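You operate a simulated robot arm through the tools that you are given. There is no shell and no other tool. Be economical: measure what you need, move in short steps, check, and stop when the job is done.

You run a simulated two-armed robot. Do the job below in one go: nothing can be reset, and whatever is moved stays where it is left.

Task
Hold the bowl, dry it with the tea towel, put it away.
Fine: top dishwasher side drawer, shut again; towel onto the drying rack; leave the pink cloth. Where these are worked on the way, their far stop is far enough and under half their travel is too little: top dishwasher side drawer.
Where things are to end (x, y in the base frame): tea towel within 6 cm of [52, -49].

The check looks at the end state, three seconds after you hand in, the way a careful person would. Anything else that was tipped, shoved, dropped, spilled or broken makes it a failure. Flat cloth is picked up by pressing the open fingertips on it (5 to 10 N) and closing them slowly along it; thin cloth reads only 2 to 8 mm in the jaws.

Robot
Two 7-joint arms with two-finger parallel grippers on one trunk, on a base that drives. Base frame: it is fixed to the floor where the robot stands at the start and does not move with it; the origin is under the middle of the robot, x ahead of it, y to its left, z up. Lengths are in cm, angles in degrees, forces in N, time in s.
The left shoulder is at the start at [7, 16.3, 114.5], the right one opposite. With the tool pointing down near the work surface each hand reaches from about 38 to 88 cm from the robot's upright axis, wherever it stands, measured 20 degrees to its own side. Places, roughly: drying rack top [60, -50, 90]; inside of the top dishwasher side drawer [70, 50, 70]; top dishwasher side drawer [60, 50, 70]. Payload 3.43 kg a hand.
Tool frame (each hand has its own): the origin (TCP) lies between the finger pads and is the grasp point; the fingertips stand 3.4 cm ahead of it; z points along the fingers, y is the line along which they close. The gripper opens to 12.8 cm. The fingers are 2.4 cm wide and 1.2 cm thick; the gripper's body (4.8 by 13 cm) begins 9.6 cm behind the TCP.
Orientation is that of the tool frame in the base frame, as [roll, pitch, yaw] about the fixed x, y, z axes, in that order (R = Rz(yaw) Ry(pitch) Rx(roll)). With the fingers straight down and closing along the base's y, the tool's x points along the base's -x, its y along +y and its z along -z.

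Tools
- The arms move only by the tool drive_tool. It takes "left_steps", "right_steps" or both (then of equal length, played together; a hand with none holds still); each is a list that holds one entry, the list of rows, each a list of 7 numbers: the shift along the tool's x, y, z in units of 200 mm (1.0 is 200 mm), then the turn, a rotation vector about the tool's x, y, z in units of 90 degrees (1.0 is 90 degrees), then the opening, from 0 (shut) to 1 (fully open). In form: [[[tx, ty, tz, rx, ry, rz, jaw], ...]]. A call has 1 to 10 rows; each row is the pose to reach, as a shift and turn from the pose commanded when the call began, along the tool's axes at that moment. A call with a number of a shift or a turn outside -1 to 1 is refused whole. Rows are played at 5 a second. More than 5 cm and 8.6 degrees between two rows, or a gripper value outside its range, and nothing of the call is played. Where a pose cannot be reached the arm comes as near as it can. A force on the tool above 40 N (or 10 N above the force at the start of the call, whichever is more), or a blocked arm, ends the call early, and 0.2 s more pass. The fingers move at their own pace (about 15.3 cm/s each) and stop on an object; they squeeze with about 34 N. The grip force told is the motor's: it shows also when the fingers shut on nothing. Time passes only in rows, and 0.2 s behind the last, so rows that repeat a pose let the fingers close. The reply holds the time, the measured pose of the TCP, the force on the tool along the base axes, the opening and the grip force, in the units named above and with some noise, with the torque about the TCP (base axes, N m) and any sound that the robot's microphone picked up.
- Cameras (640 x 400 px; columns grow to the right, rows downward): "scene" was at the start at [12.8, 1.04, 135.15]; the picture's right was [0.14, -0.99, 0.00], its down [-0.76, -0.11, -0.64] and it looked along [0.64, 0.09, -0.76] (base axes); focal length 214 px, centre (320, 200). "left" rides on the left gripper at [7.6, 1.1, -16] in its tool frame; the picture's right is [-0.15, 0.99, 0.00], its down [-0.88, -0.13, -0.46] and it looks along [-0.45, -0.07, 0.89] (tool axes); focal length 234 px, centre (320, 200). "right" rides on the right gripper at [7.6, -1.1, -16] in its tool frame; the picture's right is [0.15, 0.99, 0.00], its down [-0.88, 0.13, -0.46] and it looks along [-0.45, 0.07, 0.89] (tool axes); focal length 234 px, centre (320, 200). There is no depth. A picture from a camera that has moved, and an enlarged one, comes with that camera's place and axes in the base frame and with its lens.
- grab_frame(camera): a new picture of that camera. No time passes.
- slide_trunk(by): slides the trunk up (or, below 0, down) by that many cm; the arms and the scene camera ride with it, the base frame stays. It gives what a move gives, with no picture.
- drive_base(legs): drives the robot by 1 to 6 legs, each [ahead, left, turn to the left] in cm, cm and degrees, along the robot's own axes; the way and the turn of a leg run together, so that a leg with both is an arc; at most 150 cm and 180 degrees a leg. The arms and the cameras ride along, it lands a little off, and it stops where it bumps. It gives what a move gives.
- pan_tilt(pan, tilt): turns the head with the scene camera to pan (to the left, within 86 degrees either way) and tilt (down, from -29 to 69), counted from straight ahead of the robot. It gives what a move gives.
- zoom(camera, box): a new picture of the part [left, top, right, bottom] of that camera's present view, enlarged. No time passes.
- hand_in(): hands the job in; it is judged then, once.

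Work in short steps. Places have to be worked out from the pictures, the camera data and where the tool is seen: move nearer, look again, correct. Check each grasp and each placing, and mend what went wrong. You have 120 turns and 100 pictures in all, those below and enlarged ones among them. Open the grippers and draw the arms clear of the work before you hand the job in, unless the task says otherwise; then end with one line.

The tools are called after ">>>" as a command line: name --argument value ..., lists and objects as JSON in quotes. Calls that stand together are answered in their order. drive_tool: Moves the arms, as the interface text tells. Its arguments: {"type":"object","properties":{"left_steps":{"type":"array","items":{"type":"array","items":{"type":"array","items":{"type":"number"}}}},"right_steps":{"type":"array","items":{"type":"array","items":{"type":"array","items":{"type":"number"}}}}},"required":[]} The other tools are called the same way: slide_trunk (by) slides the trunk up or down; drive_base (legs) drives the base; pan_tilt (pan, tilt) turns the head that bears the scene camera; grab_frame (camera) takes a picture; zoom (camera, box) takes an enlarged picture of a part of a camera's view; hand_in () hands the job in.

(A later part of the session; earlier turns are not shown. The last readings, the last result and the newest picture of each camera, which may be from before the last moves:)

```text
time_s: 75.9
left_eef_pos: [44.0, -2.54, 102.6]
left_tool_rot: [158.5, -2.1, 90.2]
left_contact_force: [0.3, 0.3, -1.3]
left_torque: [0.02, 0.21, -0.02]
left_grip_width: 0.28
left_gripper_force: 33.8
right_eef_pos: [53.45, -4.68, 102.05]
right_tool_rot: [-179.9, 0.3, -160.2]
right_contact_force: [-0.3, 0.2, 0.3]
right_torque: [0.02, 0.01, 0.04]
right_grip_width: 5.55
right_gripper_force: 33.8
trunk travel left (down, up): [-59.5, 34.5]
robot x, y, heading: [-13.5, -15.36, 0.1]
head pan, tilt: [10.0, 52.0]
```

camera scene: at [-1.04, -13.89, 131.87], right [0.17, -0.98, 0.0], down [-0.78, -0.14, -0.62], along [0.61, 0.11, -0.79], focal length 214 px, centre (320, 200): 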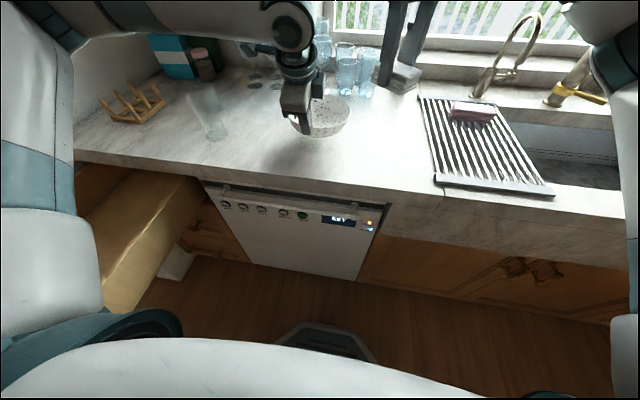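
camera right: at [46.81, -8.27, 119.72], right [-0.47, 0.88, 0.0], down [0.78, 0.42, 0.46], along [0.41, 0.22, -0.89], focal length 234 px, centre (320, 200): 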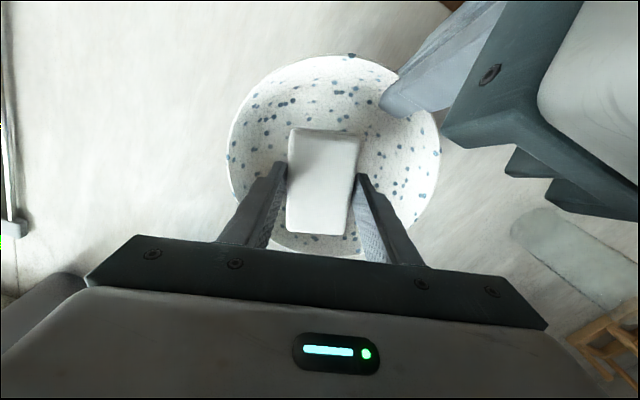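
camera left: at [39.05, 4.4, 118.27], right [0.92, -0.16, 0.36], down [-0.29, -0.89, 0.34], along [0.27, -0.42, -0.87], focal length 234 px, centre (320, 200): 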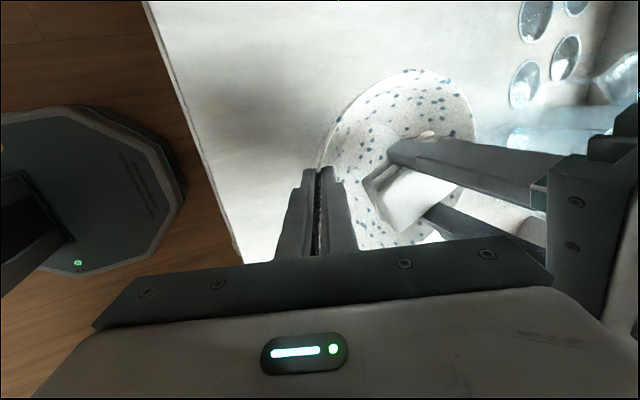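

There's almost no contact yet, so I'll go a little lower.

>>> drive_tool --right_steps '[[[0, 0, 0.015, 0, 0, 0, 0.2], [0, 0, 0.025, 0, 0, 0, 0.2], [0, 0, 0.025, 0, 0, 0, 0.2]]]'

>>> drive_tool --right_steps '[[[0, 0, 0.015, 0, 0, 0, 0.2], [0, 0, 0.025, 0, 0, 0, 0.2], [0, 0, 0.025, 0, 0, 0, 0.2]]]'

>>> grab_frame --camera "right"

```text
time_s: 76.7
left_eef_pos: [44.02, -2.55, 102.61]
left_tool_rot: [158.5, -2.1, 90.1]
left_contact_force: [0.7, 0.3, -1.9]
left_torque: [0.01, 0.08, 0.03]
left_grip_width: 0.29
left_gripper_force: 34.2
right_eef_pos: [53.52, -4.7, 101.57]
right_tool_rot: [179.9, 0.3, -160.1]
right_contact_force: [0.4, 0.8, 0.4]
right_torque: [0.0, 0.0, 0.03]
right_grip_width: 5.55
right_gripper_force: 33.8
trunk travel left (down, up): [-59.5, 34.5]
robot x, y, heading: [-13.52, -14.86, 0.0]
head pan, tilt: [10.0, 52.0]
```

```text
time_s: 77.5
left_eef_pos: [43.91, -2.52, 102.56]
left_tool_rot: [158.4, -2.1, 90.2]
left_contact_force: [8.5, -0.7, -7.8]
left_torque: [0.11, 0.61, 0.09]
left_grip_width: 0.35
left_gripper_force: 34.3
right_eef_pos: [53.43, -4.64, 101.04]
right_tool_rot: [179.9, 0.3, -160.2]
right_contact_force: [-8.4, 0.7, 5.9]
right_torque: [-0.03, 0.02, -0.02]
right_grip_width: 5.55
right_gripper_force: 33.6
trunk travel left (down, up): [-59.5, 34.5]
robot x, y, heading: [-13.73, -15.06, 0.1]
head pan, tilt: [10.0, 52.0]
```

```text
44 pictures are left
camera right: at [46.8, -8.25, 117.03], right [-0.48, 0.88, 0.0], down [0.78, 0.42, 0.46], along [0.4, 0.22, -0.89], focal length 234 px, centre (320, 200)
```

right: 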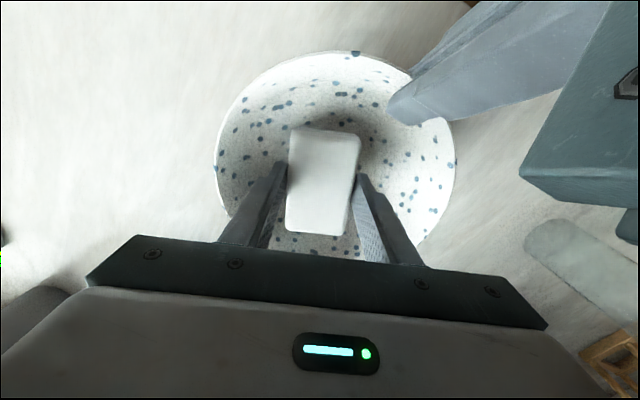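

Contact is made: about 8–10 N against the far wall and base. Now I'll wipe with small sweeps at light pressure.

>>> drive_tool --right_steps '[[[0.03, 0, 0.0, 0, 0, 0, 0.2], [0.04, 0.06, 0.0, 0, 0, 0, 0.2], [0.06, 0.08, 0.01, 0, 0, 0, 0.2], [0.08, 0.04, 0.015, 0, 0, 0, 0.2], [0.08, -0.02, 0.015, 0, 0, 0, 0.2], [0.07, -0.07, 0.015, 0, 0, 0, 0.2], [0.05, -0.08, 0.01, 0, 0, 0, 0.2], [0.03, -0.04, 0.005, 0, 0, 0, 0.2], [0.02, 0, 0.005, 0, 0, 0, 0.2], [0.04, 0.05, 0.01, 0, 0, 0, 0.2]]]'

```text
time_s: 79.7
left_eef_pos: [44.01, -2.52, 102.61]
left_tool_rot: [158.4, -2.1, 90.3]
left_contact_force: [0.8, 0.3, -1.1]
left_torque: [0.02, 0.14, -0.01]
left_grip_width: 0.3
left_gripper_force: 34.3
right_eef_pos: [52.5, -3.95, 100.77]
right_tool_rot: [-179.9, 0.3, -160.2]
right_contact_force: [-0.1, 0.2, -0.7]
right_torque: [0.0, 0.03, -0.01]
right_grip_width: 5.52
right_gripper_force: 34.4
trunk travel left (down, up): [-59.5, 34.5]
robot x, y, heading: [-13.69, -15.05, -0.1]
head pan, tilt: [10.0, 52.0]
```

The towel is now free of the wall near the centre. I'll press down toward the base until contact.

>>> drive_tool --right_steps '[[[0, 0, 0.015, 0, 0, 0, 0.2], [0, 0, 0.03, 0, 0, 0, 0.2], [0, 0, 0.03, 0, 0, 0, 0.2]]]'

>>> drive_tool --right_steps '[[[0, 0, 0.015, 0, 0, 0, 0.2], [0, 0, 0.025, 0, 0, 0, 0.2], [0, 0, 0.025, 0, 0, 0, 0.2]]]'

```text
time_s: 80.5
left_eef_pos: [43.94, -2.47, 102.53]
left_tool_rot: [158.6, -2.2, 90.2]
left_contact_force: [2.2, 3.1, -15.9]
left_torque: [0.13, 0.77, 0.14]
left_grip_width: 0.32
left_gripper_force: 34.2
right_eef_pos: [52.44, -3.97, 100.24]
right_tool_rot: [-180.0, 0.2, -160.0]
right_contact_force: [-1.7, -2.9, 14.4]
right_torque: [0.16, 0.48, 0.09]
right_grip_width: 5.51
right_gripper_force: 33.7
trunk travel left (down, up): [-59.5, 34.5]
robot x, y, heading: [-12.96, -14.91, 0.4]
head pan, tilt: [10.0, 52.0]
```

```text
time_s: 81.3
left_eef_pos: [43.99, -2.64, 102.6]
left_tool_rot: [158.6, -2.0, 90.1]
left_contact_force: [-7.4, 1.1, -8.6]
left_torque: [0.05, 0.92, -0.03]
left_grip_width: 0.46
left_gripper_force: 33.8
right_eef_pos: [52.56, -3.96, 99.67]
right_tool_rot: [-179.9, 0.4, -160.2]
right_contact_force: [6.6, -0.4, 6.6]
right_torque: [0.05, 0.07, -0.03]
right_grip_width: 5.5
right_gripper_force: 34.1
trunk travel left (down, up): [-59.5, 34.5]
robot x, y, heading: [-13.63, -15.31, 0.0]
head pan, tilt: [10.0, 52.0]
```

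The towel is in firm contact. I'll ease off slightly, sweep along the base and look.

>>> drive_tool --right_steps '[[[0, 0, -0.01, 0, 0, 0, 0.2], [0, 0.03, -0.01, 0, 0, 0, 0.2], [0, 0.06, -0.01, 0, 0, 0, 0.2], [0, 0.02, -0.01, 0, 0, 0, 0.2], [0, -0.03, -0.01, 0, 0, 0, 0.2], [0, -0.07, -0.01, 0, 0, 0, 0.2], [0, -0.03, -0.01, 0, 0, 0, 0.2], [-0.03, 0, -0.01, 0, 0, 0, 0.2], [-0.05, 0.02, -0.01, 0, 0, 0, 0.2], [-0.02, 0, -0.01, 0, 0, 0, 0.2]]]'

>>> grab_frame --camera "right"

>>> zoom --camera "scene" --box '[220, 40, 420, 165]'

```text
time_s: 83.5
left_eef_pos: [43.91, -2.64, 102.6]
left_tool_rot: [158.5, -2.1, 90.1]
left_contact_force: [-0.3, 4.9, -6.9]
left_torque: [0.2, 0.69, 0.58]
left_grip_width: 0.45
left_gripper_force: 34.1
right_eef_pos: [53.03, -3.85, 99.98]
right_tool_rot: [179.9, 0.3, -160.0]
right_contact_force: [0.2, -4.8, 2.9]
right_torque: [0.05, -0.13, -0.14]
right_grip_width: 5.48
right_gripper_force: 34.6
trunk travel left (down, up): [-59.5, 34.5]
robot x, y, heading: [-13.33, -15.05, 0.3]
head pan, tilt: [10.0, 52.0]
```

```text
43 pictures are left
camera right: at [46.15, -7.53, 115.91], right [-0.47, 0.88, 0.0], down [0.78, 0.42, 0.46], along [0.41, 0.22, -0.89], focal length 234 px, centre (320, 200)
```

right: 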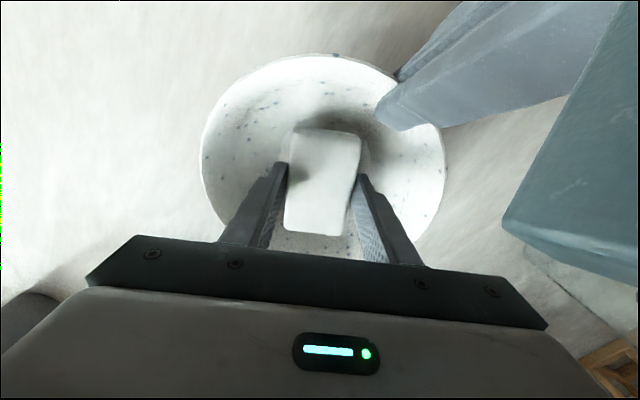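

```text
3.20 times, centred on (320, 102) of scene
camera zoom: at [-1.02, -13.98, 131.87], right [0.17, -0.98, 0.0], down [-0.78, -0.14, -0.62], along [0.61, 0.11, -0.79], focal length 686 px, centre (320, 512)
```

zoom: 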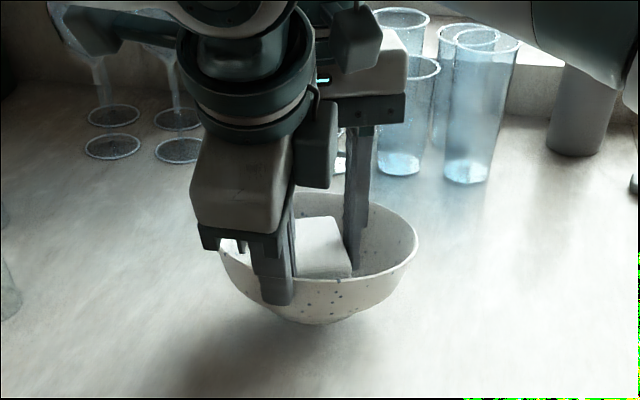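

The blue dots are fading, so they mark wetness and the wiping works. I'll zoom in to see what's left.

>>> zoom --camera "right" --box '[180, 40, 460, 270]'

>>> zoom --camera "scene" --box '[280, 95, 360, 145]'

```text
1.74 times, centred on (320, 155) of right
camera zoom: at [46.15, -7.53, 115.91], right [-0.47, 0.88, 0.0], down [0.78, 0.42, 0.46], along [0.41, 0.22, -0.89], focal length 407 px, centre (320, 278)
```

zoom: 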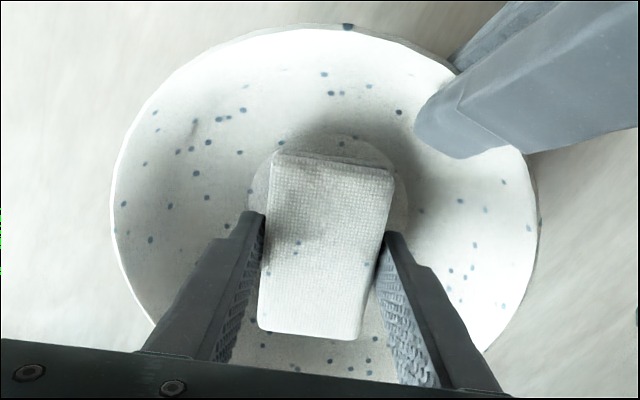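

```text
8.00 times, centred on (320, 120) of scene
camera zoom: at [-1.02, -13.98, 131.87], right [0.17, -0.98, 0.0], down [-0.78, -0.14, -0.62], along [0.61, 0.11, -0.79], focal length 1716 px, centre (320, 840)
```

zoom: 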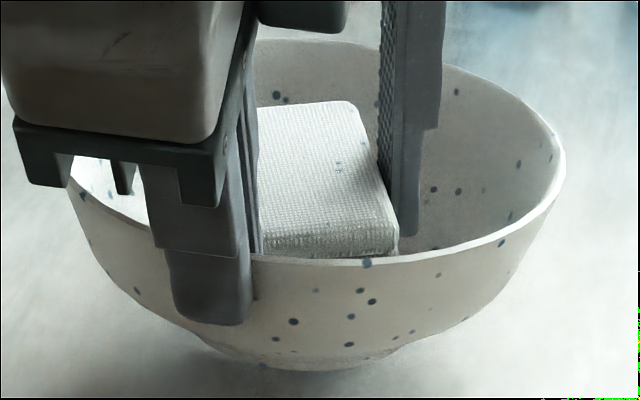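

The dots look smaller and fewer than before, so I'll keep wiping with more contact sweeps.

>>> drive_tool --right_steps '[[[0.0, 0.03, 0.005, 0, 0, 0, 0.2], [0.02, 0.07, 0.005, 0, 0, 0, 0.2], [0.04, 0.03, 0.005, 0, 0, 0, 0.2], [0.04, -0.03, 0.005, 0, 0, 0, 0.2], [0.02, -0.08, 0.005, 0, 0, 0, 0.2], [-0.02, -0.08, 0.005, 0, 0, 0, 0.2], [-0.05, -0.04, 0.005, 0, 0, 0, 0.2], [-0.06, 0.02, 0.005, 0, 0, 0, 0.2], [-0.03, 0.05, 0.005, 0, 0, 0, 0.2], [0, 0, 0, 0, 0, 0, 0.2]]]'

>>> drive_tool --right_steps '[[[0.0, 0.04, 0.005, 0, 0, 0, 0.2], [0.02, 0.08, 0.005, 0, 0, 0, 0.2], [0.04, 0.03, 0.005, 0, 0, 0, 0.2], [0.04, -0.04, 0.005, 0, 0, 0, 0.2], [0.02, -0.09, 0.005, 0, 0, 0, 0.2], [-0.02, -0.08, 0.005, 0, 0, 0, 0.2], [-0.05, -0.03, 0.005, 0, 0, 0, 0.2], [-0.06, 0.03, 0.005, 0, 0, 0, 0.2], [-0.03, 0.05, 0.005, 0, 0, 0, 0.2], [0, 0, 0, 0, 0, 0, 0.2]]]'

>>> zoom --camera "right" --box '[180, 40, 460, 270]'

```text
time_s: 85.7
left_eef_pos: [43.93, -2.58, 102.58]
left_tool_rot: [158.5, -2.0, 90.2]
left_contact_force: [1.1, 1.0, -6.6]
left_torque: [-0.03, 0.69, 0.12]
left_grip_width: 0.43
left_gripper_force: 34.2
right_eef_pos: [52.76, -3.9, 99.94]
right_tool_rot: [179.9, 0.3, -160.1]
right_contact_force: [-0.8, -0.5, 4.7]
right_torque: [0.17, -0.13, 0.0]
right_grip_width: 5.5
right_gripper_force: 33.6
trunk travel left (down, up): [-59.5, 34.5]
robot x, y, heading: [-13.44, -15.07, -0.0]
head pan, tilt: [10.0, 52.0]
```

```text
time_s: 86.3
left_eef_pos: [43.86, -2.32, 102.52]
left_tool_rot: [158.8, -2.4, 90.4]
left_contact_force: [1.6, 2.6, -6.7]
left_torque: [-0.04, 0.69, 0.18]
left_grip_width: 0.39
left_gripper_force: 33.7
right_eef_pos: [52.35, -3.06, 99.9]
right_tool_rot: [-179.8, 0.4, -160.6]
right_contact_force: [-1.0, -1.6, 5.1]
right_torque: [0.1, -0.12, 0.0]
right_grip_width: 5.48
right_gripper_force: 33.8
trunk travel left (down, up): [-59.5, 34.5]
robot x, y, heading: [-13.76, -15.0, 0.3]
head pan, tilt: [10.0, 52.0]
stopped in row 3 (left hand): the force on the tool passed its limit (the readings are from after the stop); the commanded pose is now the measured one
```

```text
1.74 times, centred on (320, 155) of right
camera zoom: at [45.64, -6.71, 115.91], right [-0.47, 0.88, 0.0], down [0.78, 0.42, 0.46], along [0.41, 0.21, -0.89], focal length 407 px, centre (320, 278)
```

zoom: 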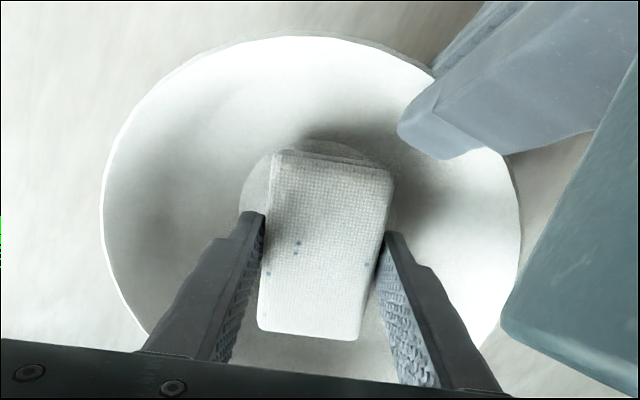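

The dots are gone, so the bowl looks dry. I'll lift the towel straight out and inspect the bowl.

>>> drive_tool --right_steps '[[[0, -0.05, -0.05, 0, 0, 0, 0.2], [-0.02, -0.06, -0.2, 0, 0, 0, 0.2], [-0.02, -0.06, -0.4, 0, 0, 0, 0.2], [-0.02, -0.06, -0.6, 0, 0, 0, 0.2], [-0.02, -0.06, -0.75, 0, 0, 0, 0.2]]]'

>>> zoom --camera "scene" --box '[220, 40, 420, 165]'

>>> grab_frame --camera "right"

```text
time_s: 87.5
left_eef_pos: [43.75, -2.31, 102.57]
left_tool_rot: [158.5, -2.2, 90.3]
left_contact_force: [-0.5, -0.2, -0.8]
left_torque: [0.0, 0.12, 0.03]
left_grip_width: 0.31
left_gripper_force: 34.5
right_eef_pos: [53.02, -4.03, 115.05]
right_tool_rot: [-179.9, 0.2, -160.5]
right_contact_force: [-1.2, 0.9, -1.0]
right_torque: [-0.01, -0.02, 0.03]
right_grip_width: 5.46
right_gripper_force: 34.0
trunk travel left (down, up): [-59.5, 34.5]
robot x, y, heading: [-13.83, -15.31, 0.1]
head pan, tilt: [10.0, 52.0]
```

```text
3.20 times, centred on (320, 102) of scene
camera zoom: at [-1.1, -13.83, 131.87], right [0.17, -0.98, 0.0], down [-0.78, -0.14, -0.62], along [0.61, 0.11, -0.79], focal length 686 px, centre (320, 512)
```

zoom: 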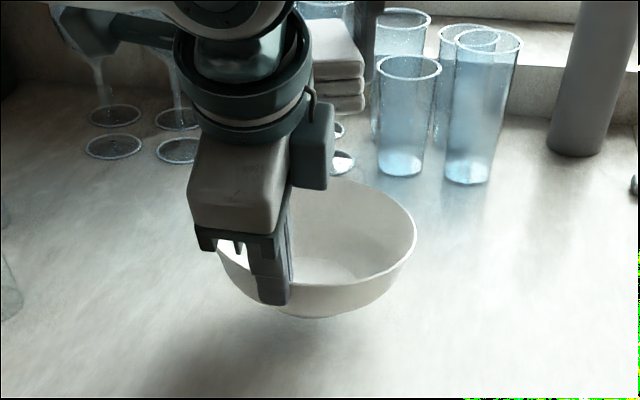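

```text
37 pictures are left
camera right: at [46.3, -7.6, 131.0], right [-0.47, 0.88, 0.0], down [0.78, 0.42, 0.46], along [0.41, 0.21, -0.89], focal length 234 px, centre (320, 200)
```

right: 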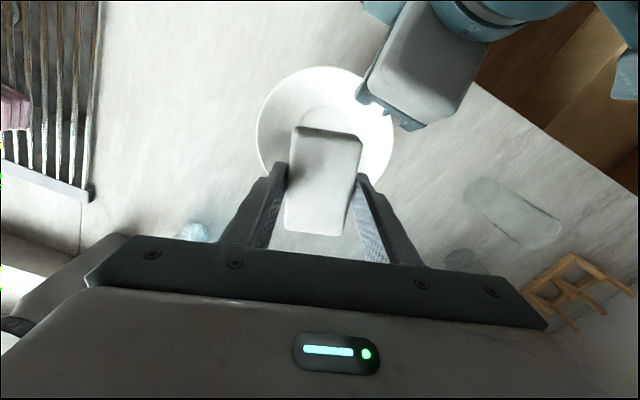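

The bowl is clean and dry. Next the towel goes to [52,-49] on the rack, so I'll carry it right at height and square up the yaw.

>>> drive_tool --right_steps '[[[0.083, -0.235, 0, 0, 0, 0, 0.2], [0.167, -0.47, 0, 0, 0, 0.07, 0.2], [0.25, -0.7, 0, 0, 0, 0.14, 0.2], [0.334, -0.943, 0, 0, 0, 0.217, 0.2]]]'

>>> drive_tool --right_steps '[[[0, -0.24, 0, 0, 0, 0, 0.2], [0, -0.48, 0, 0, 0, 0, 0.2], [0, -0.72, 0, 0, 0, 0, 0.2], [0, -0.96, 0, 0, 0, 0, 0.2], [0, -1.0, 0, 0, 0, 0, 0.2]]]'

>>> pan_tilt --pan -25 --tilt 45

>>> grab_frame --camera "right"

>>> grab_frame --camera "scene"

```text
refused: row 4 steps farther than a row can; nothing moved
```

```text
time_s: 88.7
left_eef_pos: [43.85, -2.37, 102.57]
left_tool_rot: [158.6, -2.1, 90.3]
left_contact_force: [-0.2, 0.5, -1.1]
left_torque: [-0.01, 0.1, -0.02]
left_grip_width: 0.28
left_gripper_force: 34.0
right_eef_pos: [59.72, -22.92, 114.88]
right_tool_rot: [-179.9, 0.3, -160.5]
right_contact_force: [0.8, 0.0, -0.7]
right_torque: [-0.03, -0.03, -0.01]
right_grip_width: 5.52
right_gripper_force: 34.4
trunk travel left (down, up): [-59.5, 34.5]
robot x, y, heading: [-13.38, -15.1, -0.1]
head pan, tilt: [10.0, 52.0]
```

```text
time_s: 89.8
left_eef_pos: [43.85, -2.3, 102.64]
left_tool_rot: [158.6, -2.3, 90.4]
left_contact_force: [-0.5, -0.1, -1.3]
left_torque: [0.01, 0.13, 0.0]
left_grip_width: 0.27
left_gripper_force: 33.9
right_eef_pos: [59.68, -23.05, 114.78]
right_tool_rot: [-179.9, 0.3, -160.7]
right_contact_force: [-0.7, 1.2, -0.1]
right_torque: [-0.01, 0.0, 0.01]
right_grip_width: 5.48
right_gripper_force: 34.0
trunk travel left (down, up): [-59.5, 34.5]
robot x, y, heading: [-13.43, -14.92, -0.0]
head pan, tilt: [-25.0, 45.0]
```

```text
36 pictures are left
camera right: at [52.95, -26.53, 130.84], right [-0.47, 0.88, 0.0], down [0.78, 0.42, 0.46], along [0.41, 0.21, -0.89], focal length 234 px, centre (320, 200)
```

right: 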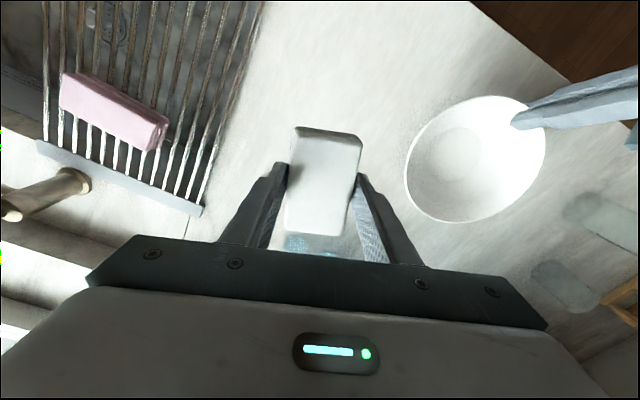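

```text
35 pictures are left
camera scene: at [-1.04, -18.62, 132.82], right [-0.42, -0.91, 0.0], down [-0.64, 0.3, -0.71], along [0.64, -0.3, -0.71], focal length 214 px, centre (320, 200)
```

scene: 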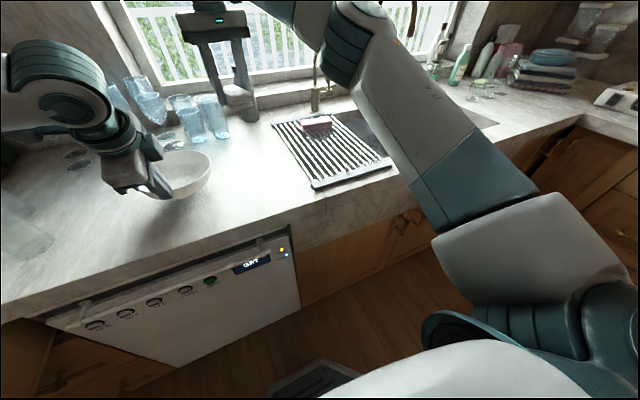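

I'm moving toward [52,-49] in two stages, squaring the yaw on the way. The rack spans roughly x 40–80, y -35 to -62, with the pink cloth at ~[72,-51].

>>> drive_tool --right_steps '[[[0.1, -0.13, 0, 0, 0, 0, 0.2], [0.2, -0.27, 0, 0, 0, 0.07, 0.2], [0.3, -0.41, 0, 0, 0, 0.14, 0.2], [0.4, -0.55, 0, 0, 0, 0.215, 0.2], [0.4, -0.55, 0, 0, 0, 0.215, 0.2]]]'

>>> drive_tool --right_steps '[[[0.06, -0.17, 0, 0, 0, 0, 0.2], [0.12, -0.34, 0, 0, 0, 0, 0.2], [0.18, -0.52, 0.1, 0, 0, 0, 0.2], [0.19, -0.65, 0.25, 0, 0, 0, 0.2], [0.19, -0.65, 0.4, 0, 0, 0, 0.2], [0.19, -0.65, 0.4, 0, 0, 0, 0.2]]]'

>>> grab_frame --camera "right"

```text
time_s: 91.0
left_eef_pos: [43.9, -2.26, 102.5]
left_tool_rot: [158.7, -2.3, 90.4]
left_contact_force: [0.2, 0.6, -1.4]
left_torque: [-0.02, 0.12, -0.05]
left_grip_width: 0.27
left_gripper_force: 34.2
right_eef_pos: [55.74, -35.77, 114.93]
right_tool_rot: [-179.9, 0.3, -179.8]
right_contact_force: [0.0, 0.1, -0.7]
right_torque: [-0.08, 0.01, 0.06]
right_grip_width: 5.49
right_gripper_force: 34.4
trunk travel left (down, up): [-59.5, 34.5]
robot x, y, heading: [-13.57, -15.69, -0.0]
head pan, tilt: [-25.0, 45.0]
```

```text
time_s: 92.3
left_eef_pos: [43.81, -2.4, 102.6]
left_tool_rot: [158.6, -2.3, 90.3]
left_contact_force: [0.1, 0.7, -1.8]
left_torque: [0.01, 0.1, 0.01]
left_grip_width: 0.28
left_gripper_force: 33.9
right_eef_pos: [52.17, -49.06, 106.86]
right_tool_rot: [180.0, 0.4, -179.9]
right_contact_force: [0.9, -0.3, -1.0]
right_torque: [0.01, -0.03, 0.01]
right_grip_width: 5.46
right_gripper_force: 33.5
trunk travel left (down, up): [-59.5, 34.5]
robot x, y, heading: [-13.55, -15.1, 0.1]
head pan, tilt: [-25.0, 45.0]
```

```text
34 pictures are left
camera right: at [44.57, -50.11, 122.88], right [-0.15, 0.99, 0.0], down [0.88, 0.13, 0.46], along [0.46, 0.07, -0.89], focal length 234 px, centre (320, 200)
```

right: 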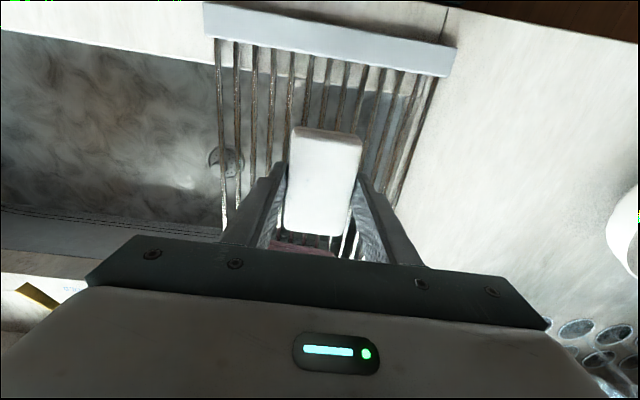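

The towel is well centred over the rack. I'll lower it to near contact.

>>> drive_tool --right_steps '[[[0, 0, 0.2, 0, 0, 0, 0.2], [0, 0, 0.35, 0, 0, 0, 0.2], [0, 0, 0.42, 0, 0, 0, 0.2], [0, 0, 0.44, 0, 0, 0, 0.2], [0, 0, 0.46, 0, 0, 0, 0.2], [0, 0, 0.48, 0, 0, 0, 0.2]]]'

>>> zoom --camera "scene" --box '[250, 80, 410, 180]'

```text
time_s: 93.8
left_eef_pos: [43.88, -2.24, 102.59]
left_tool_rot: [158.5, -2.3, 90.4]
left_contact_force: [-0.4, 0.4, -1.4]
left_torque: [0.06, 0.14, -0.01]
left_grip_width: 0.27
left_gripper_force: 34.7
right_eef_pos: [52.21, -49.04, 97.19]
right_tool_rot: [-180.0, 0.3, -179.8]
right_contact_force: [0.2, 0.8, -0.5]
right_torque: [0.02, 0.01, -0.02]
right_grip_width: 5.49
right_gripper_force: 34.1
trunk travel left (down, up): [-59.5, 34.5]
robot x, y, heading: [-14.07, -15.23, 0.1]
head pan, tilt: [-25.0, 45.0]
```

```text
4.00 times, centred on (330, 130) of scene
camera zoom: at [-1.03, -18.66, 132.82], right [-0.42, -0.91, 0.0], down [-0.64, 0.3, -0.71], along [0.64, -0.3, -0.71], focal length 858 px, centre (280, 480)
```

zoom: 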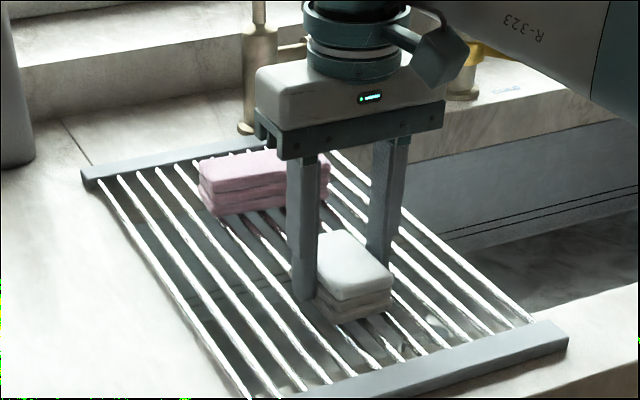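

Nearly touching; I'll continue slowly until contact.

>>> drive_tool --right_steps '[[[0, 0, 0.015, 0, 0, 0, 0.2], [0, 0, 0.03, 0, 0, 0, 0.2], [0, 0, 0.045, 0, 0, 0, 0.2], [0, 0, 0.045, 0, 0, 0, 0.2]]]'

```text
time_s: 94.6
left_eef_pos: [43.7, -2.38, 102.59]
left_tool_rot: [158.5, -2.3, 90.3]
left_contact_force: [-0.5, 0.8, -1.4]
left_torque: [0.02, 0.12, -0.03]
left_grip_width: 0.3
left_gripper_force: 34.8
right_eef_pos: [52.19, -49.08, 97.14]
right_tool_rot: [179.9, 1.1, -179.8]
right_contact_force: [-6.5, 1.2, 14.6]
right_torque: [-0.07, 0.79, -0.04]
right_grip_width: 5.49
right_gripper_force: 34.4
trunk travel left (down, up): [-59.5, 34.5]
robot x, y, heading: [-13.54, -15.17, -0.2]
head pan, tilt: [-25.0, 45.0]
stopped in row 4 (right hand): the force on the tool passed its limit (the readings are from after the stop); the commanded pose is now the measured one
```

Contact at 97.1 means the towel rests on the rack. I'll open and rise.

>>> drive_tool --right_steps '[[[0, 0, -0.01, 0, 0, 0, 0.5], [0, 0, -0.01, 0, 0, 0, 0.65], [0, 0, -0.01, 0, 0, 0, 0.65], [0, 0, -0.15, 0, 0, 0, 0.65], [0, 0, -0.35, 0, 0, 0, 0.65], [0, 0, -0.55, 0, 0, 0, 0.65], [0, 0, -0.75, 0, 0, 0, 0.65]]]'

>>> grab_frame --camera "right"

>>> grab_frame --camera "scene"

```text
time_s: 96.2
left_eef_pos: [43.77, -2.22, 102.59]
left_tool_rot: [158.5, -2.3, 90.4]
left_contact_force: [0.8, 0.4, -1.8]
left_torque: [0.0, 0.11, 0.0]
left_grip_width: 0.3
left_gripper_force: 34.3
right_eef_pos: [52.04, -48.99, 111.92]
right_tool_rot: [179.9, 0.9, 179.9]
right_contact_force: [-0.6, 0.4, 0.1]
right_torque: [-0.05, -0.04, 0.01]
right_grip_width: 8.33
right_gripper_force: 0.0
trunk travel left (down, up): [-59.5, 34.5]
robot x, y, heading: [-14.01, -14.8, -0.0]
head pan, tilt: [-25.0, 45.0]
```

```text
32 pictures are left
camera right: at [44.33, -50.14, 127.8], right [-0.15, 0.99, 0.0], down [0.87, 0.13, 0.47], along [0.46, 0.07, -0.88], focal length 234 px, centre (320, 200)
```

right: 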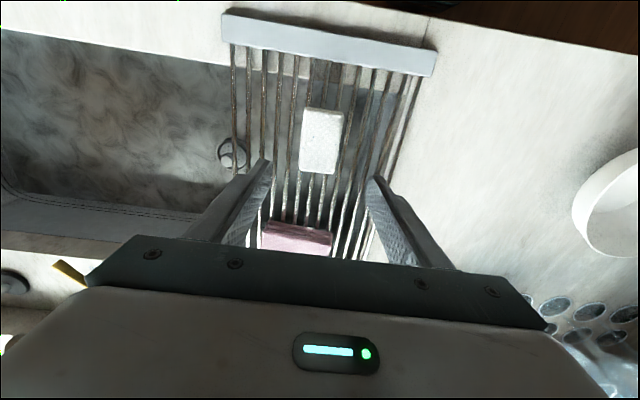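

```text
31 pictures are left
camera scene: at [-1.17, -18.54, 132.83], right [-0.42, -0.91, 0.0], down [-0.64, 0.3, -0.71], along [0.64, -0.3, -0.71], focal length 214 px, centre (320, 200)
```

scene: 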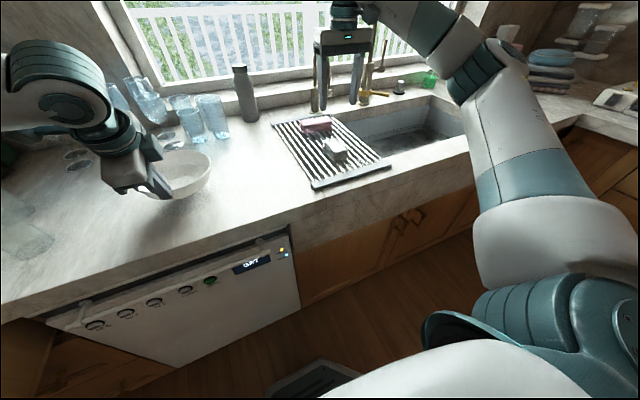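

The towel rests on the rack at ≈[52,-49] and the pink cloth is untouched. Now for the bowl: raise it, back away and drive left so it clears the glasses.

>>> drive_tool --left_steps '[[[0, 0.05, -0.13, 0, 0, 0, 0], [0, 0.11, -0.28, 0, 0, 0, 0], [0, 0.164, -0.42, 0, 0, 0, 0], [0, 0.164, -0.42, 0, 0, 0, 0]]]'

>>> drive_base --legs '[[-20, 0, 0], [0, 30, 0]]'

>>> pan_tilt --pan 40 --tilt 45

>>> grab_frame --camera "scene"

>>> grab_frame --camera "left"

```text
time_s: 97.2
left_eef_pos: [43.81, -1.87, 110.79]
left_tool_rot: [158.6, -2.3, 90.3]
left_contact_force: [-0.2, -0.8, -1.2]
left_torque: [0.01, 0.14, 0.02]
left_grip_width: 0.29
left_gripper_force: 33.7
left hand out of reach, approached as far as the arm can: row 2, 3, 4
right_eef_pos: [52.2, -49.09, 111.81]
right_tool_rot: [179.9, 0.8, 179.9]
right_contact_force: [0.0, -1.4, -1.0]
right_torque: [0.01, 0.01, 0.05]
right_grip_width: 8.33
right_gripper_force: 0.1
trunk travel left (down, up): [-59.5, 34.5]
robot x, y, heading: [-13.73, -15.13, 0.1]
head pan, tilt: [-25.0, 45.0]
```

```text
time_s: 100.4
left_eef_pos: [23.64, 27.88, 110.94]
left_tool_rot: [158.6, -2.4, 90.4]
left_contact_force: [-0.8, 0.0, -2.2]
left_torque: [0.01, 0.11, 0.02]
left_grip_width: 0.28
left_gripper_force: 34.2
right_eef_pos: [32.05, -19.14, 111.75]
right_tool_rot: [179.8, 0.8, -179.9]
right_contact_force: [-1.0, -0.4, 0.3]
right_torque: [-0.03, 0.01, 0.0]
right_grip_width: 8.31
right_gripper_force: 0.2
trunk travel left (down, up): [-59.5, 34.5]
robot x, y, heading: [-33.98, 14.67, 0.1]
head pan, tilt: [-25.0, 45.0]
```

```text
time_s: 101.8
left_eef_pos: [23.6, 27.89, 110.88]
left_tool_rot: [158.6, -2.3, 90.4]
left_contact_force: [0.1, 0.2, -1.3]
left_torque: [0.0, 0.08, -0.02]
left_grip_width: 0.28
left_gripper_force: 34.0
right_eef_pos: [32.06, -19.25, 111.75]
right_tool_rot: [179.9, 0.8, -179.9]
right_contact_force: [0.4, 0.5, -0.3]
right_torque: [0.02, 0.02, 0.04]
right_grip_width: 8.33
right_gripper_force: 0.1
trunk travel left (down, up): [-59.5, 34.5]
robot x, y, heading: [-33.97, 14.36, -0.1]
head pan, tilt: [40.0, 45.0]
```

```text
30 pictures are left
camera scene: at [-22.3, 19.8, 132.83], right [0.64, -0.77, 0.0], down [-0.54, -0.45, -0.71], along [0.54, 0.45, -0.71], focal length 214 px, centre (320, 200)
```

scene: 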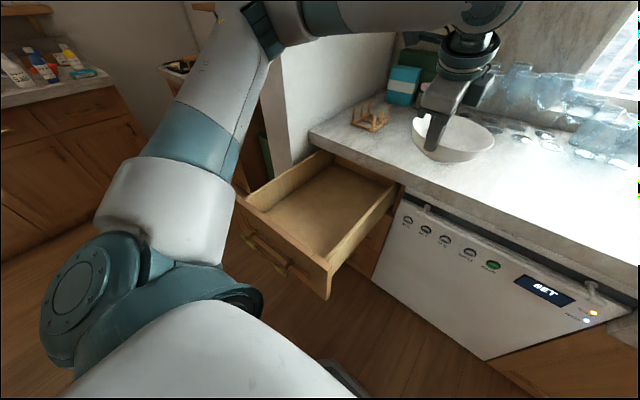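

```text
29 pictures are left
camera left: at [18.71, 34.72, 126.52], right [0.92, -0.15, 0.36], down [-0.28, -0.9, 0.34], along [0.27, -0.41, -0.87], focal length 234 px, centre (320, 200)
```

left: 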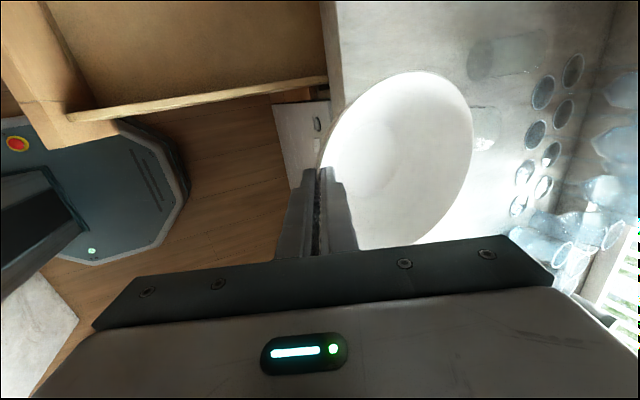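

The bowl is held level at about [32,25]. I'll move it left and back over the drawer, aiming for a centre of about [21,51.5].

>>> drive_tool --left_steps '[[[0.15, -0.08, -0.03, 0, 0, 0, 0], [0.32, -0.16, -0.06, 0, 0, 0, 0], [0.5, -0.24, -0.09, 0, 0, 0, 0], [0.66, -0.32, -0.12, 0, 0, 0, 0], [0.82, -0.4, -0.15, 0, 0, 0, 0], [0.97, -0.49, -0.19, 0, 0, 0, 0]]]'

>>> drive_tool --left_steps '[[[0.18, 0, 0, 0, 0, 0, 0], [0.36, 0, 0, 0, 0, 0, 0], [0.36, -0.07, 0.19, 0, 0, 0, 0], [0.36, -0.15, 0.38, 0, 0, 0, 0], [0.36, -0.2, 0.5, 0, 0, 0, 0], [0.36, -0.2, 0.5, 0, 0, 0, 0]]]'

>>> grab_frame --camera "scene"

>>> grab_frame --camera "left"

```text
time_s: 103.2
left_eef_pos: [12.91, 47.43, 111.53]
left_tool_rot: [158.5, -2.2, 90.4]
left_contact_force: [0.3, -0.8, 0.1]
left_torque: [0.02, 0.1, 0.02]
left_grip_width: 0.3
left_gripper_force: 34.3
right_eef_pos: [32.02, -19.16, 111.98]
right_tool_rot: [179.9, 0.9, -179.9]
right_contact_force: [0.1, -0.5, -0.9]
right_torque: [-0.01, -0.02, 0.03]
right_grip_width: 8.33
right_gripper_force: 0.1
trunk travel left (down, up): [-59.5, 34.5]
robot x, y, heading: [-33.79, 14.64, 0.4]
head pan, tilt: [40.0, 45.0]
```

```text
time_s: 104.6
left_eef_pos: [12.75, 54.77, 101.08]
left_tool_rot: [158.6, -2.4, 90.4]
left_contact_force: [1.9, -0.2, -0.7]
left_torque: [0.0, 0.14, -0.01]
left_grip_width: 0.29
left_gripper_force: 34.4
right_eef_pos: [32.13, -19.17, 111.83]
right_tool_rot: [179.8, 0.7, -179.9]
right_contact_force: [-0.3, 0.1, -0.5]
right_torque: [0.01, 0.02, -0.02]
right_grip_width: 8.29
right_gripper_force: 0.0
trunk travel left (down, up): [-59.5, 34.5]
robot x, y, heading: [-33.79, 14.91, 0.0]
head pan, tilt: [40.0, 45.0]
```

```text
28 pictures are left
camera scene: at [-22.33, 19.81, 132.83], right [0.64, -0.77, 0.0], down [-0.54, -0.46, -0.71], along [0.54, 0.46, -0.71], focal length 214 px, centre (320, 200)
```

scene: 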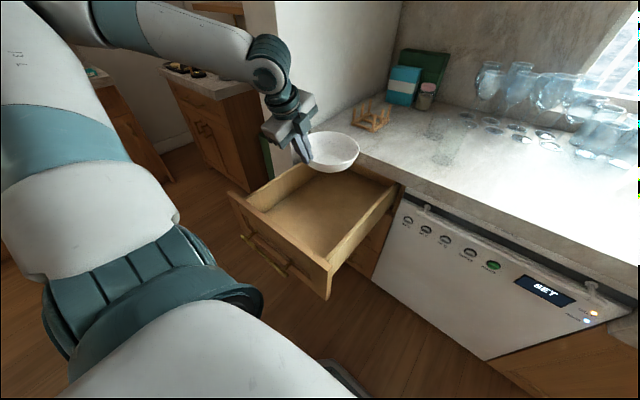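

```text
27 pictures are left
camera left: at [7.91, 61.58, 116.78], right [0.92, -0.15, 0.36], down [-0.28, -0.9, 0.34], along [0.27, -0.41, -0.87], focal length 234 px, centre (320, 200)
```

left: 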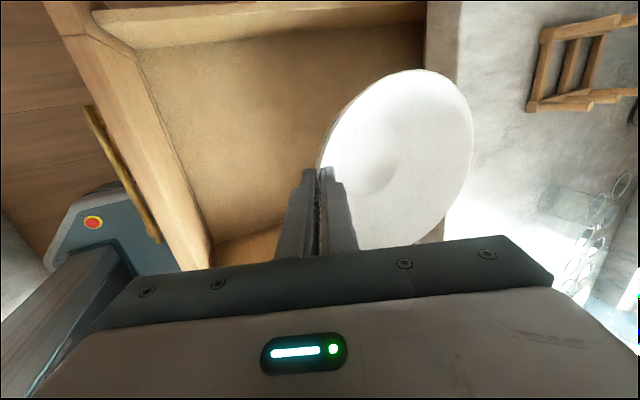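

The bowl is centred over the drawer at ≈[20.6,52.5]. I'll shift it 2 cm toward the robot for counter clearance and then lower it.

>>> drive_tool --left_steps '[[[0, -0.093, -0.036, 0, 0, 0, 0], [0, -0.17, 0.15, 0, 0, 0, 0], [0, -0.25, 0.35, 0, 0, 0, 0], [0, -0.32, 0.55, 0, 0, 0, 0], [0, -0.385, 0.7, 0, 0, 0, 0], [0, -0.44, 0.85, 0, 0, 0, 0], [0, -0.44, 0.85, 0, 0, 0, 0]]]'

>>> grab_frame --camera "scene"

>>> grab_frame --camera "left"

```text
time_s: 106.2
left_eef_pos: [10.81, 55.54, 82.01]
left_tool_rot: [158.5, -2.3, 90.4]
left_contact_force: [-1.0, 0.5, -1.6]
left_torque: [0.0, 0.1, -0.02]
left_grip_width: 0.29
left_gripper_force: 34.6
right_eef_pos: [32.04, -19.13, 111.79]
right_tool_rot: [179.9, 0.7, -179.8]
right_contact_force: [-0.2, -0.5, 0.1]
right_torque: [0.01, -0.05, -0.01]
right_grip_width: 8.31
right_gripper_force: 0.1
trunk travel left (down, up): [-59.5, 34.5]
robot x, y, heading: [-33.81, 14.87, 0.2]
head pan, tilt: [40.0, 45.0]
```

```text
26 pictures are left
camera scene: at [-22.36, 19.81, 132.83], right [0.64, -0.77, 0.0], down [-0.54, -0.46, -0.71], along [0.54, 0.46, -0.71], focal length 214 px, centre (320, 200)
```

scene: 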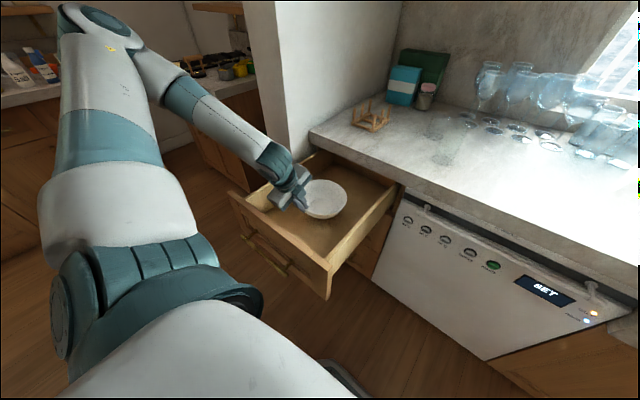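

```text
25 pictures are left
camera left: at [5.88, 62.48, 97.72], right [0.92, -0.15, 0.36], down [-0.28, -0.9, 0.34], along [0.27, -0.41, -0.87], focal length 234 px, centre (320, 200)
```

left: 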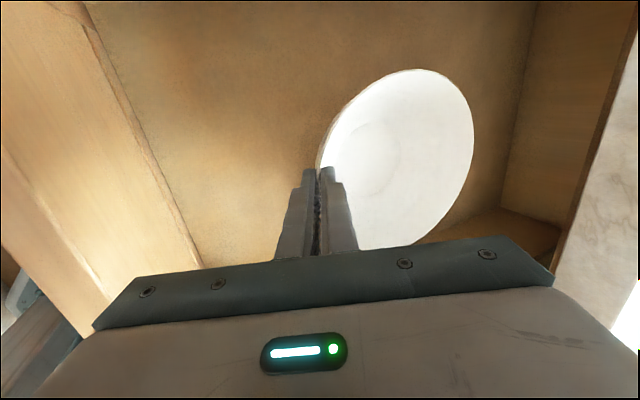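

The bowl is inside the drawer with clearance. I'll lower gently until it touches the floor.

>>> drive_tool --left_steps '[[[0, -0.012, 0.032, 0, 0, 0, 0], [0, -0.025, 0.063, 0, 0, 0, 0], [0, -0.037, 0.093, 0, 0, 0, 0], [0, -0.037, 0.093, 0, 0, 0, 0]]]'

>>> drive_tool --left_steps '[[[0, -0.009, 0.023, 0, 0, 0, 0], [0, -0.018, 0.047, 0, 0, 0, 0], [0, -0.018, 0.047, 0, 0, 0, 0]]]'

```text
time_s: 107.2
left_eef_pos: [10.81, 55.55, 80.0]
left_tool_rot: [158.6, -2.3, 90.5]
left_contact_force: [-0.5, -0.3, -1.5]
left_torque: [-0.01, 0.12, 0.0]
left_grip_width: 0.28
left_gripper_force: 33.9
right_eef_pos: [32.12, -19.28, 111.92]
right_tool_rot: [179.9, 0.8, -179.8]
right_contact_force: [0.3, -0.2, -0.2]
right_torque: [-0.03, 0.02, 0.02]
right_grip_width: 8.31
right_gripper_force: 0.1
trunk travel left (down, up): [-59.5, 34.5]
robot x, y, heading: [-33.88, 14.84, 0.0]
head pan, tilt: [40.0, 45.0]
```

```text
time_s: 108.0
left_eef_pos: [10.75, 55.57, 79.03]
left_tool_rot: [158.5, -2.3, 90.3]
left_contact_force: [-0.1, -0.4, 0.6]
left_torque: [-0.09, -0.05, -0.04]
left_grip_width: 0.3
left_gripper_force: 34.4
right_eef_pos: [32.1, -19.25, 111.77]
right_tool_rot: [179.9, 0.9, -179.9]
right_contact_force: [-0.1, 0.4, 0.1]
right_torque: [-0.02, 0.0, 0.05]
right_grip_width: 8.33
right_gripper_force: 0.1
trunk travel left (down, up): [-59.5, 34.5]
robot x, y, heading: [-33.84, 14.7, 0.1]
head pan, tilt: [40.0, 45.0]
```

The vertical force has flipped sign, so the bowl is touching the floor. I'll lower a hair more, then open gently.

>>> drive_tool --left_steps '[[[0, -0.006, 0.014, 0, 0, 0, 0], [0, -0.006, 0.014, 0, 0, 0, 0]]]'

>>> drive_tool --left_steps '[[[0, 0, 0, 0, 0, 0, 0.08], [0, 0, 0, 0, 0, 0, 0.15], [0, 0, 0, 0, 0, 0, 0.22], [0, 0, 0, 0, 0, 0, 0.22]]]'

>>> grab_frame --camera "left"

>>> zoom --camera "scene" --box '[240, 140, 400, 240]'

```text
time_s: 108.6
left_eef_pos: [10.83, 55.61, 78.86]
left_tool_rot: [158.4, -2.3, 90.4]
left_contact_force: [-1.6, 1.7, 10.3]
left_torque: [-0.53, -0.72, 0.0]
left_grip_width: 0.28
left_gripper_force: 33.9
right_eef_pos: [32.02, -19.26, 111.85]
right_tool_rot: [179.8, 0.9, -179.8]
right_contact_force: [0.3, 0.3, 0.3]
right_torque: [-0.03, 0.02, 0.01]
right_grip_width: 8.3
right_gripper_force: 0.1
trunk travel left (down, up): [-59.5, 34.5]
robot x, y, heading: [-33.84, 14.63, -0.0]
head pan, tilt: [40.0, 45.0]
```

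```text
time_s: 109.6
left_eef_pos: [10.89, 55.68, 78.81]
left_tool_rot: [158.6, -2.4, 90.5]
left_contact_force: [0.8, 0.2, -0.4]
left_torque: [0.01, -0.01, -0.01]
left_grip_width: 2.81
left_gripper_force: 0.2
right_eef_pos: [32.04, -19.28, 111.95]
right_tool_rot: [179.9, 0.7, -179.9]
right_contact_force: [-0.8, -0.5, 0.1]
right_torque: [0.03, -0.01, -0.04]
right_grip_width: 8.32
right_gripper_force: 0.0
trunk travel left (down, up): [-59.5, 34.5]
robot x, y, heading: [-33.8, 14.4, -0.3]
head pan, tilt: [40.0, 45.0]
```

```text
24 pictures are left
camera left: at [5.89, 62.56, 94.46], right [0.92, -0.15, 0.36], down [-0.28, -0.9, 0.34], along [0.27, -0.41, -0.87], focal length 234 px, centre (320, 200)
```

left: 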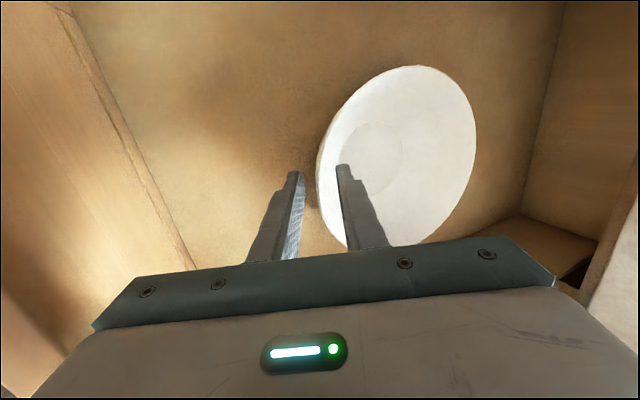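

```text
4.00 times, centred on (320, 190) of scene
camera zoom: at [-22.34, 19.82, 132.83], right [0.64, -0.77, 0.0], down [-0.54, -0.46, -0.71], along [0.54, 0.46, -0.71], focal length 858 px, centre (320, 240)
```

zoom: 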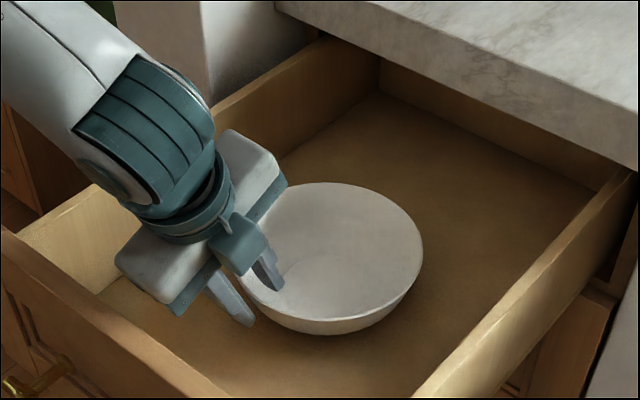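

The bowl sits upright on the drawer floor. I'll retreat along the tool axis and then straight up.

>>> drive_tool --left_steps '[[[0, 0, -0.07, 0, 0, 0, 0.22], [0, 0, -0.15, 0, 0, 0, 0.22], [0, 0, -0.25, 0, 0, 0, 0.22], [0, 0.05, -0.42, 0, 0, 0, 0.22], [0, 0.12, -0.6, 0, 0, 0, 0.22], [0, 0.19, -0.78, 0, 0, 0, 0.22], [0, 0.26, -0.96, 0, 0, 0, 0.22]]]'

>>> zoom --camera "scene" --box '[200, 120, 440, 270]'

```text
time_s: 111.2
left_eef_pos: [8.5, 54.79, 98.69]
left_tool_rot: [158.5, -2.3, 90.4]
left_contact_force: [-0.1, 0.0, 0.6]
left_torque: [0.03, -0.03, 0.0]
left_grip_width: 2.81
left_gripper_force: 0.2
right_eef_pos: [31.89, -19.43, 111.84]
right_tool_rot: [179.8, 0.9, -180.0]
right_contact_force: [-0.2, 0.0, -0.2]
right_torque: [0.03, 0.0, 0.0]
right_grip_width: 8.32
right_gripper_force: 0.1
trunk travel left (down, up): [-59.5, 34.5]
robot x, y, heading: [-33.94, 14.2, 0.0]
head pan, tilt: [40.0, 45.0]
```

```text
2.67 times, centred on (320, 195) of scene
camera zoom: at [-22.46, 19.7, 132.84], right [0.64, -0.77, 0.0], down [-0.54, -0.45, -0.71], along [0.54, 0.46, -0.71], focal length 572 px, centre (320, 213)
```

zoom: 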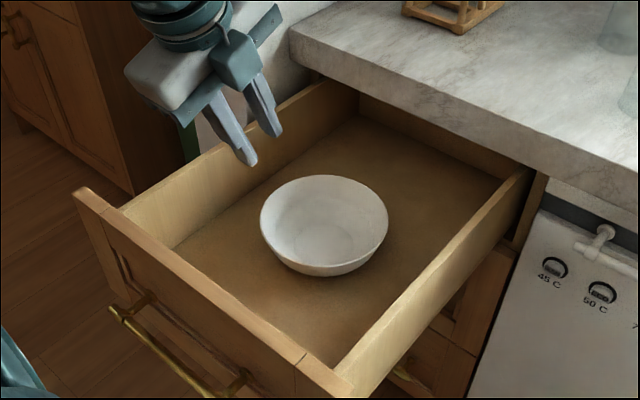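

The bowl is safely in the drawer. To push the drawer shut I'll turn the left hand to close along y again with a 30° forward lean.

>>> drive_tool --left_steps '[[[0, 0.05, -0.13, 0.08, 0, 0, 0.1], [0, 0.1, -0.26, 0.16, 0, 0, 0], [0, 0.13, -0.33, 0.24, 0, 0, 0]]]'

>>> drive_tool --left_steps '[[[0, 0, 0, 0, 0, -0.095, 0], [0, 0, 0, 0, 0, -0.19, 0], [0, 0, 0, 0, 0, -0.285, 0], [0, 0, 0, 0, 0, -0.38, 0], [0, 0, 0, 0, 0, -0.475, 0], [0, 0, 0, 0, 0, -0.57, 0], [0, 0, 0, 0, 0, -0.665, 0], [0, 0, 0, 0, 0, -0.76, 0], [0, 0, 0, 0, 0, -0.855, 0], [0, 0, 0, 0, 0, -0.95, 0]]]'

>>> drive_tool --left_steps '[[[0, 0, 0, 0, -0.08, -0.05, 0], [0, 0, 0, 0, -0.16, -0.05, 0], [0, 0, 0, 0, -0.25, -0.05, 0], [0, 0, 0, 0, -0.33, -0.05, 0]]]'

```text
time_s: 112.0
left_eef_pos: [8.62, 54.55, 105.69]
left_tool_rot: [-179.8, -2.3, 90.4]
left_contact_force: [-0.2, -0.3, 0.8]
left_torque: [-0.01, 0.02, 0.0]
left_grip_width: 0.02
left_gripper_force: 32.9
right_eef_pos: [32.31, -19.24, 111.68]
right_tool_rot: [179.8, 0.7, -179.8]
right_contact_force: [0.3, 0.3, 0.5]
right_torque: [0.01, -0.01, -0.01]
right_grip_width: 8.31
right_gripper_force: 0.1
trunk travel left (down, up): [-59.5, 34.5]
robot x, y, heading: [-33.62, 14.34, 0.5]
head pan, tilt: [40.0, 45.0]
```

```text
time_s: 114.2
left_eef_pos: [8.7, 54.56, 105.67]
left_tool_rot: [177.7, -0.3, 176.2]
left_contact_force: [-0.3, 0.6, -0.2]
left_torque: [0.0, -0.01, -0.01]
left_grip_width: 0.0
left_gripper_force: 32.8
right_eef_pos: [31.94, -19.22, 111.85]
right_tool_rot: [179.9, 0.9, -179.9]
right_contact_force: [0.8, 0.5, -0.4]
right_torque: [0.02, 0.0, 0.0]
right_grip_width: 8.34
right_gripper_force: 0.0
trunk travel left (down, up): [-59.5, 34.5]
robot x, y, heading: [-33.68, 14.51, -0.1]
head pan, tilt: [40.0, 45.0]
```

```text
time_s: 115.2
left_eef_pos: [8.59, 54.57, 105.62]
left_tool_rot: [178.8, 29.6, 179.7]
left_contact_force: [-0.9, 0.8, 0.1]
left_torque: [-0.03, -0.01, -0.01]
left_grip_width: 0.0
left_gripper_force: 32.6
right_eef_pos: [32.01, -19.07, 111.94]
right_tool_rot: [179.9, 0.9, -180.0]
right_contact_force: [0.5, -0.1, 0.5]
right_torque: [0.0, -0.01, -0.01]
right_grip_width: 8.32
right_gripper_force: 0.1
trunk travel left (down, up): [-59.5, 34.5]
robot x, y, heading: [-33.51, 14.86, 0.2]
head pan, tilt: [40.0, 45.0]
```

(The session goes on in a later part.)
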